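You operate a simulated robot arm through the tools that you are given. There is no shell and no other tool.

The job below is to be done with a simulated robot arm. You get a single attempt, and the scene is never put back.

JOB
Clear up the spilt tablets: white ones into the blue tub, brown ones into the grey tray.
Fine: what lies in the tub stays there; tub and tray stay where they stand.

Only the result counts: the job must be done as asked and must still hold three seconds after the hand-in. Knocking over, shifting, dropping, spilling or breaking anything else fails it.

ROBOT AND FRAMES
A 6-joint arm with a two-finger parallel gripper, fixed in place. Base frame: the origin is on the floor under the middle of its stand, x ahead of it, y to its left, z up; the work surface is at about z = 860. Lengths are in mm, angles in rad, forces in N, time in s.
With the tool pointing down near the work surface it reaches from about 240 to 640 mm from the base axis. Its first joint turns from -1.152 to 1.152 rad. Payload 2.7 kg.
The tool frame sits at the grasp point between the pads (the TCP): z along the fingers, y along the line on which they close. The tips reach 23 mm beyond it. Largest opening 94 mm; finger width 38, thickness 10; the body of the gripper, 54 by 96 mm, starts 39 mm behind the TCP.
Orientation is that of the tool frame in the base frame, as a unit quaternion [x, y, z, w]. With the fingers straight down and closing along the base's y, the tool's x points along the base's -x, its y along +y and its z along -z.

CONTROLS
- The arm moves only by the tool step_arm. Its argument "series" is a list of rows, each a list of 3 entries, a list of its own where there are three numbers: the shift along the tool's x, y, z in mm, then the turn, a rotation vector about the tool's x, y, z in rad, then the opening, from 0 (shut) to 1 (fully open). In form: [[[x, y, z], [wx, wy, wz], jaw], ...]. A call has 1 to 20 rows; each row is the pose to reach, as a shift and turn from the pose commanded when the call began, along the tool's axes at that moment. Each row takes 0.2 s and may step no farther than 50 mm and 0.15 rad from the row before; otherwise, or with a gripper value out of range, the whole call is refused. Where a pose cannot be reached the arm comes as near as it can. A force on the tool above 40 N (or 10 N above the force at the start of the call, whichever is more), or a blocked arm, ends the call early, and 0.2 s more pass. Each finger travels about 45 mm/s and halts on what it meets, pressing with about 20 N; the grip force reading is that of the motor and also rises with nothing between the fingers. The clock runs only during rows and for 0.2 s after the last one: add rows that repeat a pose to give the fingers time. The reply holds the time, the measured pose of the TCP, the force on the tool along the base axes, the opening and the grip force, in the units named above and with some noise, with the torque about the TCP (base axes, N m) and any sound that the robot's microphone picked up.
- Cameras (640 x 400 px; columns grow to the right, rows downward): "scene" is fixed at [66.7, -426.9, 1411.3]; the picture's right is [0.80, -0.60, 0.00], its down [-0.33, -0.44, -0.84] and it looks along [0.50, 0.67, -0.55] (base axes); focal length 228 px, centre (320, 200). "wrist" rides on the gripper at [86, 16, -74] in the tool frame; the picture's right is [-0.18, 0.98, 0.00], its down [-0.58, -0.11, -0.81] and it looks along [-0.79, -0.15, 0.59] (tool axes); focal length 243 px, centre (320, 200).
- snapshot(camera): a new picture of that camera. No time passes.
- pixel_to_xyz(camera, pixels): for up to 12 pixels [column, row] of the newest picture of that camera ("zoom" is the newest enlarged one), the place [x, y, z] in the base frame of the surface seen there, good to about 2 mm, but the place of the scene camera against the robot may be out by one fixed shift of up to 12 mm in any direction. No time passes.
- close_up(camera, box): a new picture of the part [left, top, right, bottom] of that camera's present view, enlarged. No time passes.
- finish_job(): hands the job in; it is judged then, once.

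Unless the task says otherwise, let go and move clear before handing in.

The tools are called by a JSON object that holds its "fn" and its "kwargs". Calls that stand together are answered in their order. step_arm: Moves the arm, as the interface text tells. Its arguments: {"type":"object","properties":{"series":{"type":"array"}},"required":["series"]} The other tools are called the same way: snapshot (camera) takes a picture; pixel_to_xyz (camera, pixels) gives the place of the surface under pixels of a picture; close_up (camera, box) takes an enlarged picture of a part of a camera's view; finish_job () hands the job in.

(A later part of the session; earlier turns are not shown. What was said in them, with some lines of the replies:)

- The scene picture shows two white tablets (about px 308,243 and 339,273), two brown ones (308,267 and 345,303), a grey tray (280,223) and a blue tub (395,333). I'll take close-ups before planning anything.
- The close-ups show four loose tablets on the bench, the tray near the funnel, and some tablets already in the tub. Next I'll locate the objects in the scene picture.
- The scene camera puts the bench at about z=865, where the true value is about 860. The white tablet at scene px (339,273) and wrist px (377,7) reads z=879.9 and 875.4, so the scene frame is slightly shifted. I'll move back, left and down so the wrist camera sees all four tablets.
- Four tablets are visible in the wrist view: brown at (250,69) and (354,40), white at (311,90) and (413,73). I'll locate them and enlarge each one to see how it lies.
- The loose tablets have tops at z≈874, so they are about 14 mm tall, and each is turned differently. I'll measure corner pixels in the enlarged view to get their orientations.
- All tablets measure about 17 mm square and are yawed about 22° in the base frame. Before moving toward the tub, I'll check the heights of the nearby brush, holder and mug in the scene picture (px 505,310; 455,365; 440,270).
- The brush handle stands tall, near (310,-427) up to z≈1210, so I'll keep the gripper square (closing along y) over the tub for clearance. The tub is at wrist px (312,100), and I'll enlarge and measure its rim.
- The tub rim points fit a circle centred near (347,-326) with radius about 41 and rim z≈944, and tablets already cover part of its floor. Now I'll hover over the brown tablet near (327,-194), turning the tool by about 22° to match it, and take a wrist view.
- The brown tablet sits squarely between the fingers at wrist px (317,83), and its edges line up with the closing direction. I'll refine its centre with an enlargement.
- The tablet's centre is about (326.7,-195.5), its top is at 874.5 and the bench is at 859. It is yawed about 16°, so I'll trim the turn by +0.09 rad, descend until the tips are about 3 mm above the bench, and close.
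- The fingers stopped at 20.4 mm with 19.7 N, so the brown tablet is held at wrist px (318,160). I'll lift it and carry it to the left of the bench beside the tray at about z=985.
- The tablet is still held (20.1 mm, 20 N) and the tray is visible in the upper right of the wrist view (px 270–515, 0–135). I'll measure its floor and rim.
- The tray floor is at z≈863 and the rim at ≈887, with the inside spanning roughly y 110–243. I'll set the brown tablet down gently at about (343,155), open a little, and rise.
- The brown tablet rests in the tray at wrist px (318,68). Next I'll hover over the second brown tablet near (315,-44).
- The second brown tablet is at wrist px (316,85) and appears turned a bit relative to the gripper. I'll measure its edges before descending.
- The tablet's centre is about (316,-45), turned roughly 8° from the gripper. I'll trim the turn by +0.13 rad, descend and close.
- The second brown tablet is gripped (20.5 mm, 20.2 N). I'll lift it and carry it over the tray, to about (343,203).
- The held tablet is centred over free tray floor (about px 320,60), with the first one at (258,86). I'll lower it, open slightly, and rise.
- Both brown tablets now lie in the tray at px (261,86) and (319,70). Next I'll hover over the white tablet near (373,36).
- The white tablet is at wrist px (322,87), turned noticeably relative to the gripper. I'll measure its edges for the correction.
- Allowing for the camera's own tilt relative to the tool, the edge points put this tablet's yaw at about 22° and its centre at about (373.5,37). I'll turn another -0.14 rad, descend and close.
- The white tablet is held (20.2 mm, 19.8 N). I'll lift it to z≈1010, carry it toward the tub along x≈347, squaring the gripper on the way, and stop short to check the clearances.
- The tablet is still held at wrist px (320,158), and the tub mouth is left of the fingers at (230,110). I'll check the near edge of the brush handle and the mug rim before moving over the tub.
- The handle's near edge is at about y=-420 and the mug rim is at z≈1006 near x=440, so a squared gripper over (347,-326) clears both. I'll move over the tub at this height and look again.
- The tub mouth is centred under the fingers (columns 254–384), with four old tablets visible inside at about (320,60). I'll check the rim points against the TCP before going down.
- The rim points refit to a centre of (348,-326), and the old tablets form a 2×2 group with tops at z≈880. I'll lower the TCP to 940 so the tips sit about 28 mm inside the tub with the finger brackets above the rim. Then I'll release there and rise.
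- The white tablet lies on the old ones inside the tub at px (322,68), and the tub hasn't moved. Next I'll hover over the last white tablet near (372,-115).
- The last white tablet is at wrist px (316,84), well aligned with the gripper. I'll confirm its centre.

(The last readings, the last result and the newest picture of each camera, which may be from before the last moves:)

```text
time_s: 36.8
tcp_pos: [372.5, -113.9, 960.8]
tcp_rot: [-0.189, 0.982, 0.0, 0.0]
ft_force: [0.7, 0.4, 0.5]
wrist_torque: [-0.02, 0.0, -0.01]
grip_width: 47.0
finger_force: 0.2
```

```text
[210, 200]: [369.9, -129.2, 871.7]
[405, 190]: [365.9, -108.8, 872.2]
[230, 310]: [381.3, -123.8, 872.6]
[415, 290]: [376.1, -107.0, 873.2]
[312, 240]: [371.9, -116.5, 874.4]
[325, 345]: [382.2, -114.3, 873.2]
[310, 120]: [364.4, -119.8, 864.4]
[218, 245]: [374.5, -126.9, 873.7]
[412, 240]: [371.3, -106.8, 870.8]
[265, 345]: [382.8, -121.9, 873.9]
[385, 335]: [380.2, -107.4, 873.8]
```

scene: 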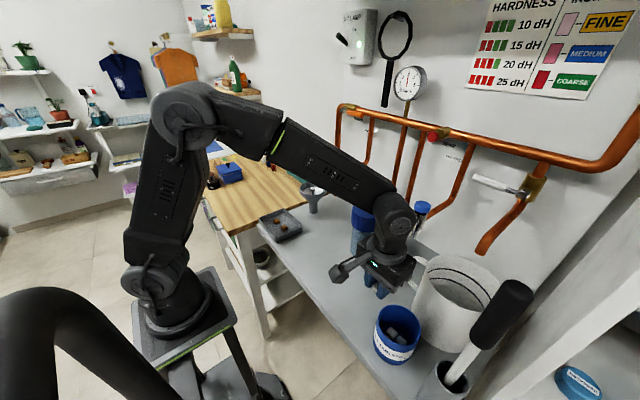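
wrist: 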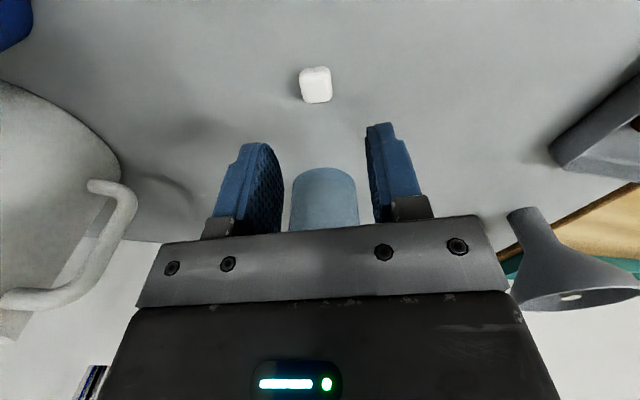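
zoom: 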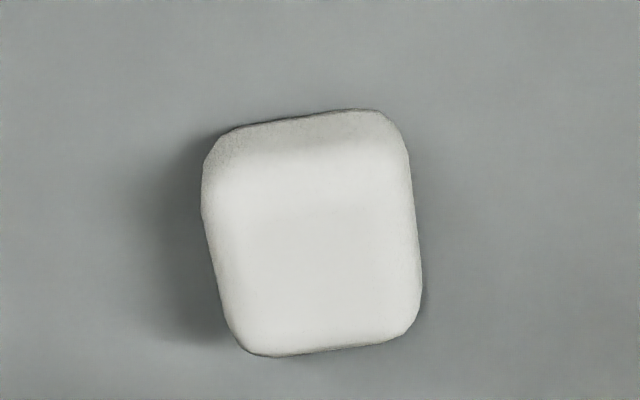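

The centre measures about (373,-117), so a shift of -1.6 mm along the tool's y is enough. I'll descend and close.

{"fn": "step_arm", "kwargs": {"series": [[[0.1, -1.6, 22], [0, 0, 0], 0.5], [[0.1, -1.6, 42], [0, 0, 0], 0.5], [[0.1, -1.6, 58], [0, 0, 0], 0.5], [[0.1, -1.6, 69], [0, 0, 0], 0.5], [[0.1, -1.6, 75], [0, 0, 0], 0.5], [[0.1, -1.6, 75], [0, 0, 0], 0.5], [[0.1, -1.6, 75], [0, 0, 0], 0.3], [[0.1, -1.6, 75], [0, 0, 0], 0], [[0.1, -1.6, 75], [0, 0, 0], 0], [[0.1, -1.6, 75], [0, 0, 0], 0]]}}

{"fn": "snapshot", "kwargs": {"camera": "wrist"}}

```text
time_s: 39.0
tcp_pos: [373.1, -115.9, 884.0]
tcp_rot: [-0.189, 0.982, 0.0, 0.0]
ft_force: [-0.1, 0.6, 1.0]
wrist_torque: [0.0, 0.0, 0.0]
grip_width: 20.5
finger_force: 20.2
```

```text
taken
```

wrist: 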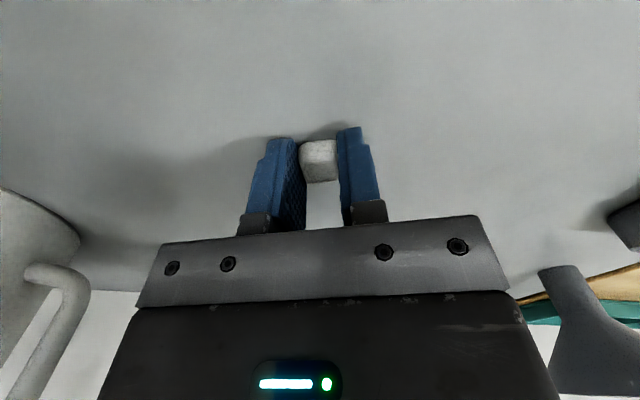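

The last white tablet is held (20.5 mm, 20.2 N). I'll lift it, square the gripper, and carry it over the tub.

{"fn": "step_arm", "kwargs": {"series": [[[0, 0, -25], [0, 0, 0], 0], [[0, 0, -60], [0, 0, 0], 0], [[0, 0, -95], [0, 0, 0], 0], [[0, 0, -125], [0, 0, 0], 0], [[14.4, -26.4, -125], [0, 0, 0.055], 0], [[28.8, -52.8, -125], [0, 0, 0.11], 0], [[43.2, -79.2, -125], [0, 0, 0.165], 0], [[57.5, -105.7, -125], [0, 0, 0.22], 0], [[71.9, -132.1, -125], [0, 0, 0.275], 0], [[86.3, -158.5, -125], [0, 0, 0.33], 0], [[100.7, -184.9, -125], [0, 0, 0.38], 0], [[100.7, -184.9, -125], [0, 0, 0.38], 0], [[100.7, -184.9, -125], [0, 0, 0.38], 0]]}}

{"fn": "snapshot", "kwargs": {"camera": "wrist"}}

{"fn": "pixel_to_xyz", "kwargs": {"camera": "wrist", "pixels": [[254, 90], [255, 100], [383, 85], [383, 95], [268, 130], [372, 127], [322, 68], [260, 65], [375, 60]]}}

```text
time_s: 41.8
tcp_pos: [348.5, -326.4, 1011.4]
tcp_rot: [-0.001, 1.0, 0.001, 0.0]
ft_force: [0.0, -0.4, -0.5]
wrist_torque: [-0.01, -0.04, -0.01]
grip_width: 20.4
finger_force: 20.0
```

```text
taken
```

wrist: 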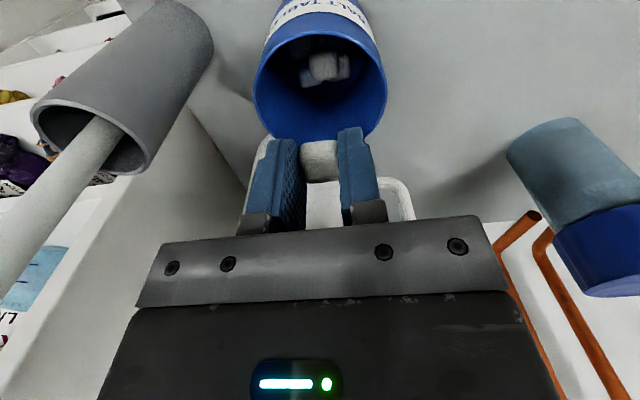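

```text
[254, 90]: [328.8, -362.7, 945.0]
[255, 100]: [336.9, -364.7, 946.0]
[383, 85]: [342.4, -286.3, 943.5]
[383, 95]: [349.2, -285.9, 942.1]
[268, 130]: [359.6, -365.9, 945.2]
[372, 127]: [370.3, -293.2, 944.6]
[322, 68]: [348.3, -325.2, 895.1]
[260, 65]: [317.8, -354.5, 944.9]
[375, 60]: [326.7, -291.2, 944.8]
```

The tub rim reads the same as before, and the first white tablet sits at its centre with its top at z≈895. I'll lower to the same depth, release, and rise.

{"fn": "step_arm", "kwargs": {"series": [[[0, 0, 25], [0, 0, 0], 0], [[0, 0, 45], [0, 0, 0], 0], [[0, 0, 61], [0, 0, 0], 0], [[0, 0, 71], [0, 0, 0], 0], [[0, 0, 71], [0, 0, 0], 0], [[0, 0, 71], [0, 0, 0], 0.25], [[0, 0, 71], [0, 0, 0], 0.3], [[0, 0, 71], [0, 0, 0], 0.32], [[0, 0, 71], [0, 0, 0], 0.32], [[0, 0, 55], [0, 0, 0], 0.32], [[0, 0, 30], [0, 0, 0], 0.32], [[0, 0, 0], [0, 0, 0], 0.32], [[0, 0, 0], [0, 0, 0], 0.32]]}}

{"fn": "snapshot", "kwargs": {"camera": "wrist"}}

{"fn": "close_up", "kwargs": {"camera": "wrist", "box": [224, 0, 416, 120]}}

```text
time_s: 44.6
tcp_pos: [347.0, -325.9, 1010.9]
tcp_rot: [0.0, 1.0, 0.0, 0.0]
ft_force: [0.2, -0.2, -0.7]
wrist_torque: [0.02, 0.01, 0.03]
grip_width: 30.0
finger_force: 0.1
```

```text
taken
```

wrist: 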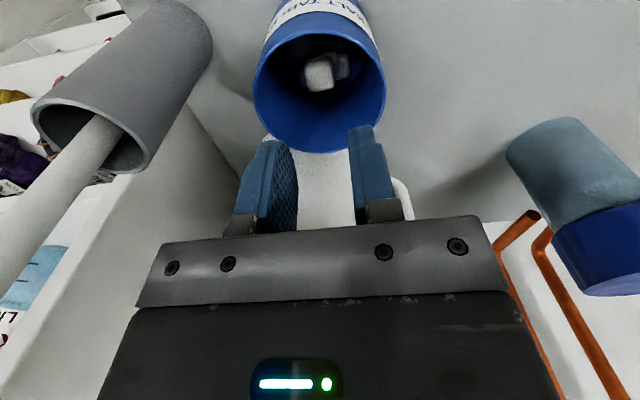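

```text
3.33 times, centred on (320, 60) of wrist
```

zoom: 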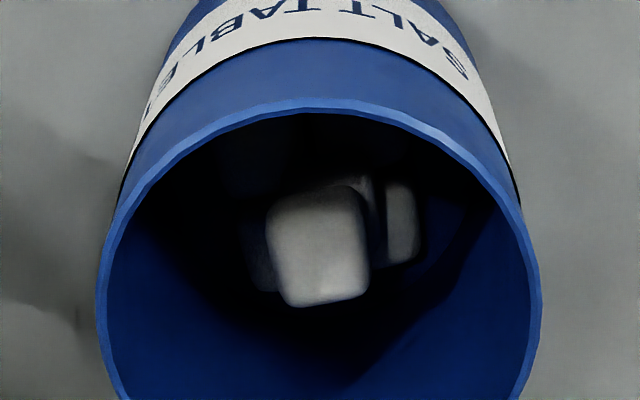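

The second white tablet is in the tub too, at px (320,72). I'll rise and move back to the starting area, then inspect the whole bench for hidden tablets.

{"fn": "step_arm", "kwargs": {"series": [[[0, 0, -40], [0, 0, 0], 0.32], [[0, 0, -80], [0, 0, 0], 0.32], [[4, 20, -115], [0, 0, 0], 0.32], [[8, 45, -145], [0, 0, 0], 0.32], [[12, 70, -175], [0, 0, 0], 0.4], [[16, 95, -205], [0, 0, 0], 0.5], [[20, 115, -230], [0, 0, 0], 0.6], [[24, 128, -244], [0, 0, 0], 0.7], [[24, 128, -244], [0, 0, 0], 0.8], [[24, 128, -244], [0, 0, 0], 0.8]]}}

{"fn": "snapshot", "kwargs": {"camera": "wrist"}}

{"fn": "snapshot", "kwargs": {"camera": "scene"}}

{"fn": "close_up", "kwargs": {"camera": "scene", "box": [240, 180, 440, 305]}}

{"fn": "close_up", "kwargs": {"camera": "scene", "box": [280, 260, 480, 385]}}

```text
time_s: 46.8
tcp_pos: [323.9, -197.8, 1255.4]
tcp_rot: [0.0, 1.0, 0.0, 0.0]
ft_force: [0.4, -0.7, -0.4]
wrist_torque: [0.01, 0.01, -0.03]
grip_width: 74.9
finger_force: 0.0
```

```text
taken
```

wrist: 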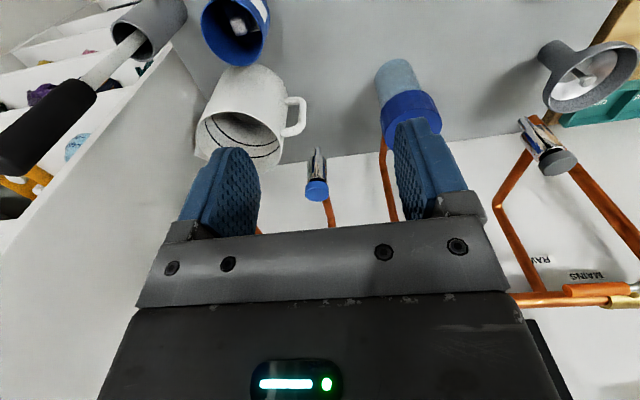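

```text
taken
```

scene: 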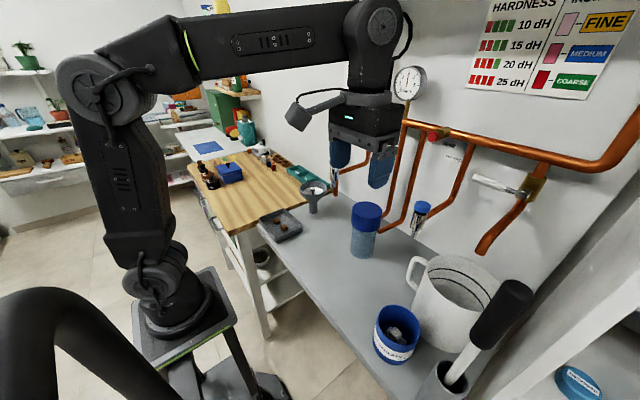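

```text
3.20 times, centred on (340, 242) of scene
```

zoom: 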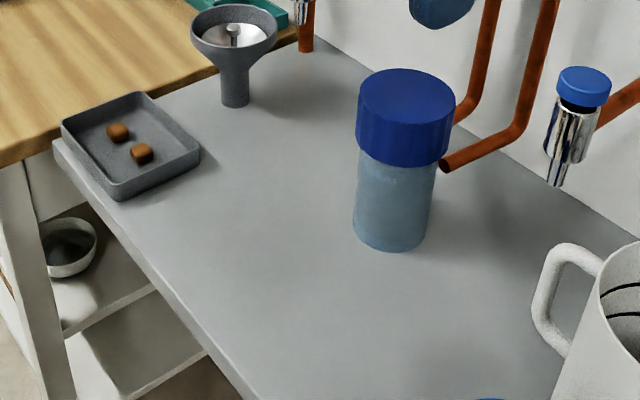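

```text
3.20 times, centred on (380, 322) of scene
```

zoom: 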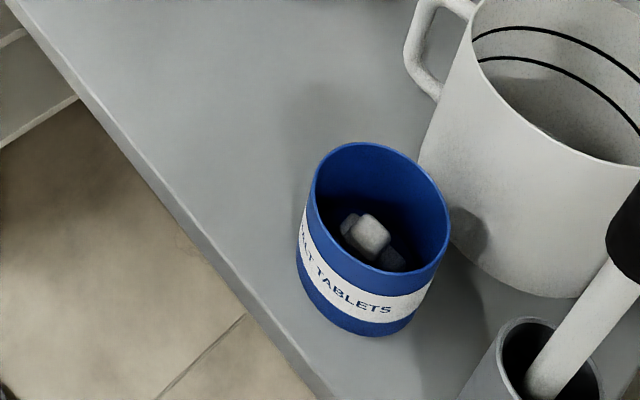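

Both browns are in the tray (zoom px 118,132 and 141,153), the whites are in the tub, and nothing is left on the visible bench. To be sure nothing hides behind the bottle or mug, I'll look closer and take a view from the left.

{"fn": "close_up", "kwargs": {"camera": "wrist", "box": [160, 0, 640, 240]}}

{"fn": "step_arm", "kwargs": {"series": [[[2, 32, 0], [0, 0, 0], 0.8], [[4, 64, 0], [0, 0, 0], 0.8], [[6, 96, 0], [0, 0, 0], 0.8], [[8, 128, 0], [0, 0, 0], 0.8], [[10, 160, 0], [0, 0, 0], 0.8], [[12, 192, 0], [0, 0, 0], 0.8], [[14, 224, 0], [0, 0, 0], 0.8], [[16, 250, 0], [0, 0, 0], 0.8], [[16, 250, 0], [0, 0, 0], 0.8]]}}

{"fn": "snapshot", "kwargs": {"camera": "wrist"}}

{"fn": "snapshot", "kwargs": {"camera": "scene"}}

```text
1.33 times, centred on (400, 120) of wrist
```

zoom: 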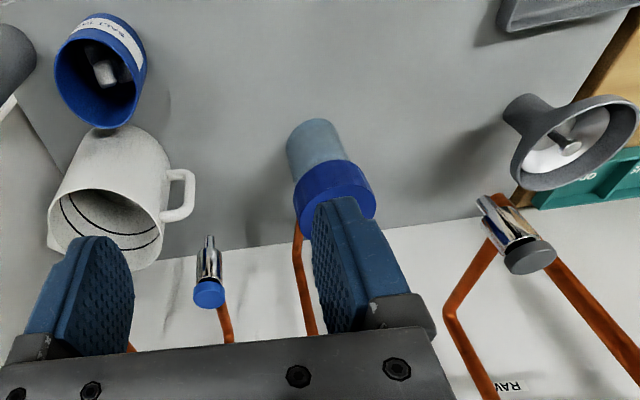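

```text
time_s: 48.8
tcp_pos: [308.2, 53.4, 1255.3]
tcp_rot: [0.0, 1.0, 0.0, 0.0]
ft_force: [0.3, 0.6, 0.3]
wrist_torque: [0.01, 0.0, 0.02]
grip_width: 75.2
finger_force: 0.1
```

```text
taken
```

wrist: 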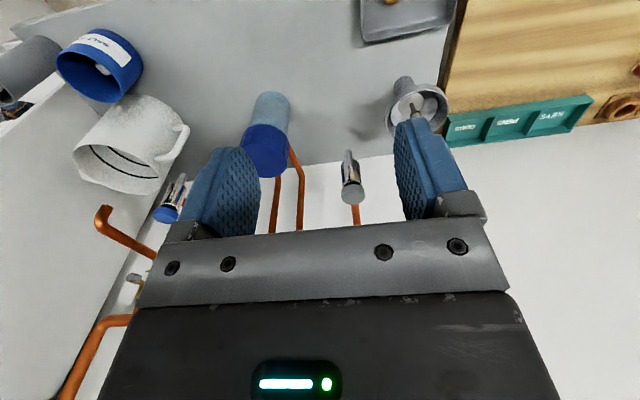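

```text
taken
```

scene: 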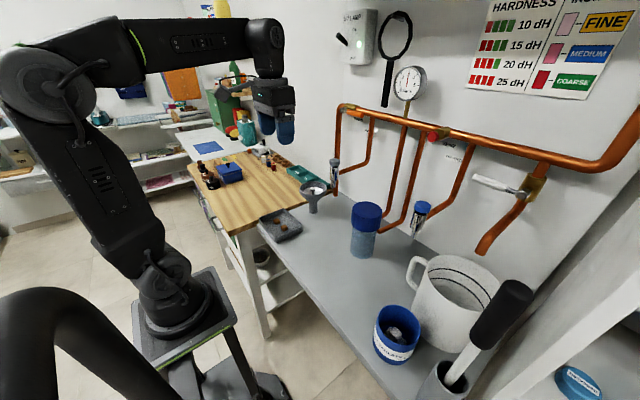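

From both viewpoints no stray tablets show behind the bottle, funnel, mug or tub. The tub (scene px 395,335) and tray (280,225) stand where they were, holding the white and brown tablets respectively, and the gripper is empty and clear, so I'm handing the job in.

{"fn": "finish_job", "kwargs": {}}

```text
The job is handed in.
```

The spilt tablets are cleared up and the job is handed in; no verdict came back.

- **White:** both tablets are in the blue tub, on top of the four that were already there. Those four are still in the tub.
- **Brown:** both tablets are side by side on the floor of the grey tray.
- **Tub and tray:** in the last pictures both stood where they were at the start, and nothing else looked knocked or shifted.

I looked around the bottle, funnel, mug and tub from two arm positions and saw no other tablets. I could not see the narrow strip of bench between the mug and the wall. The gripper was empty and well clear when I handed in.
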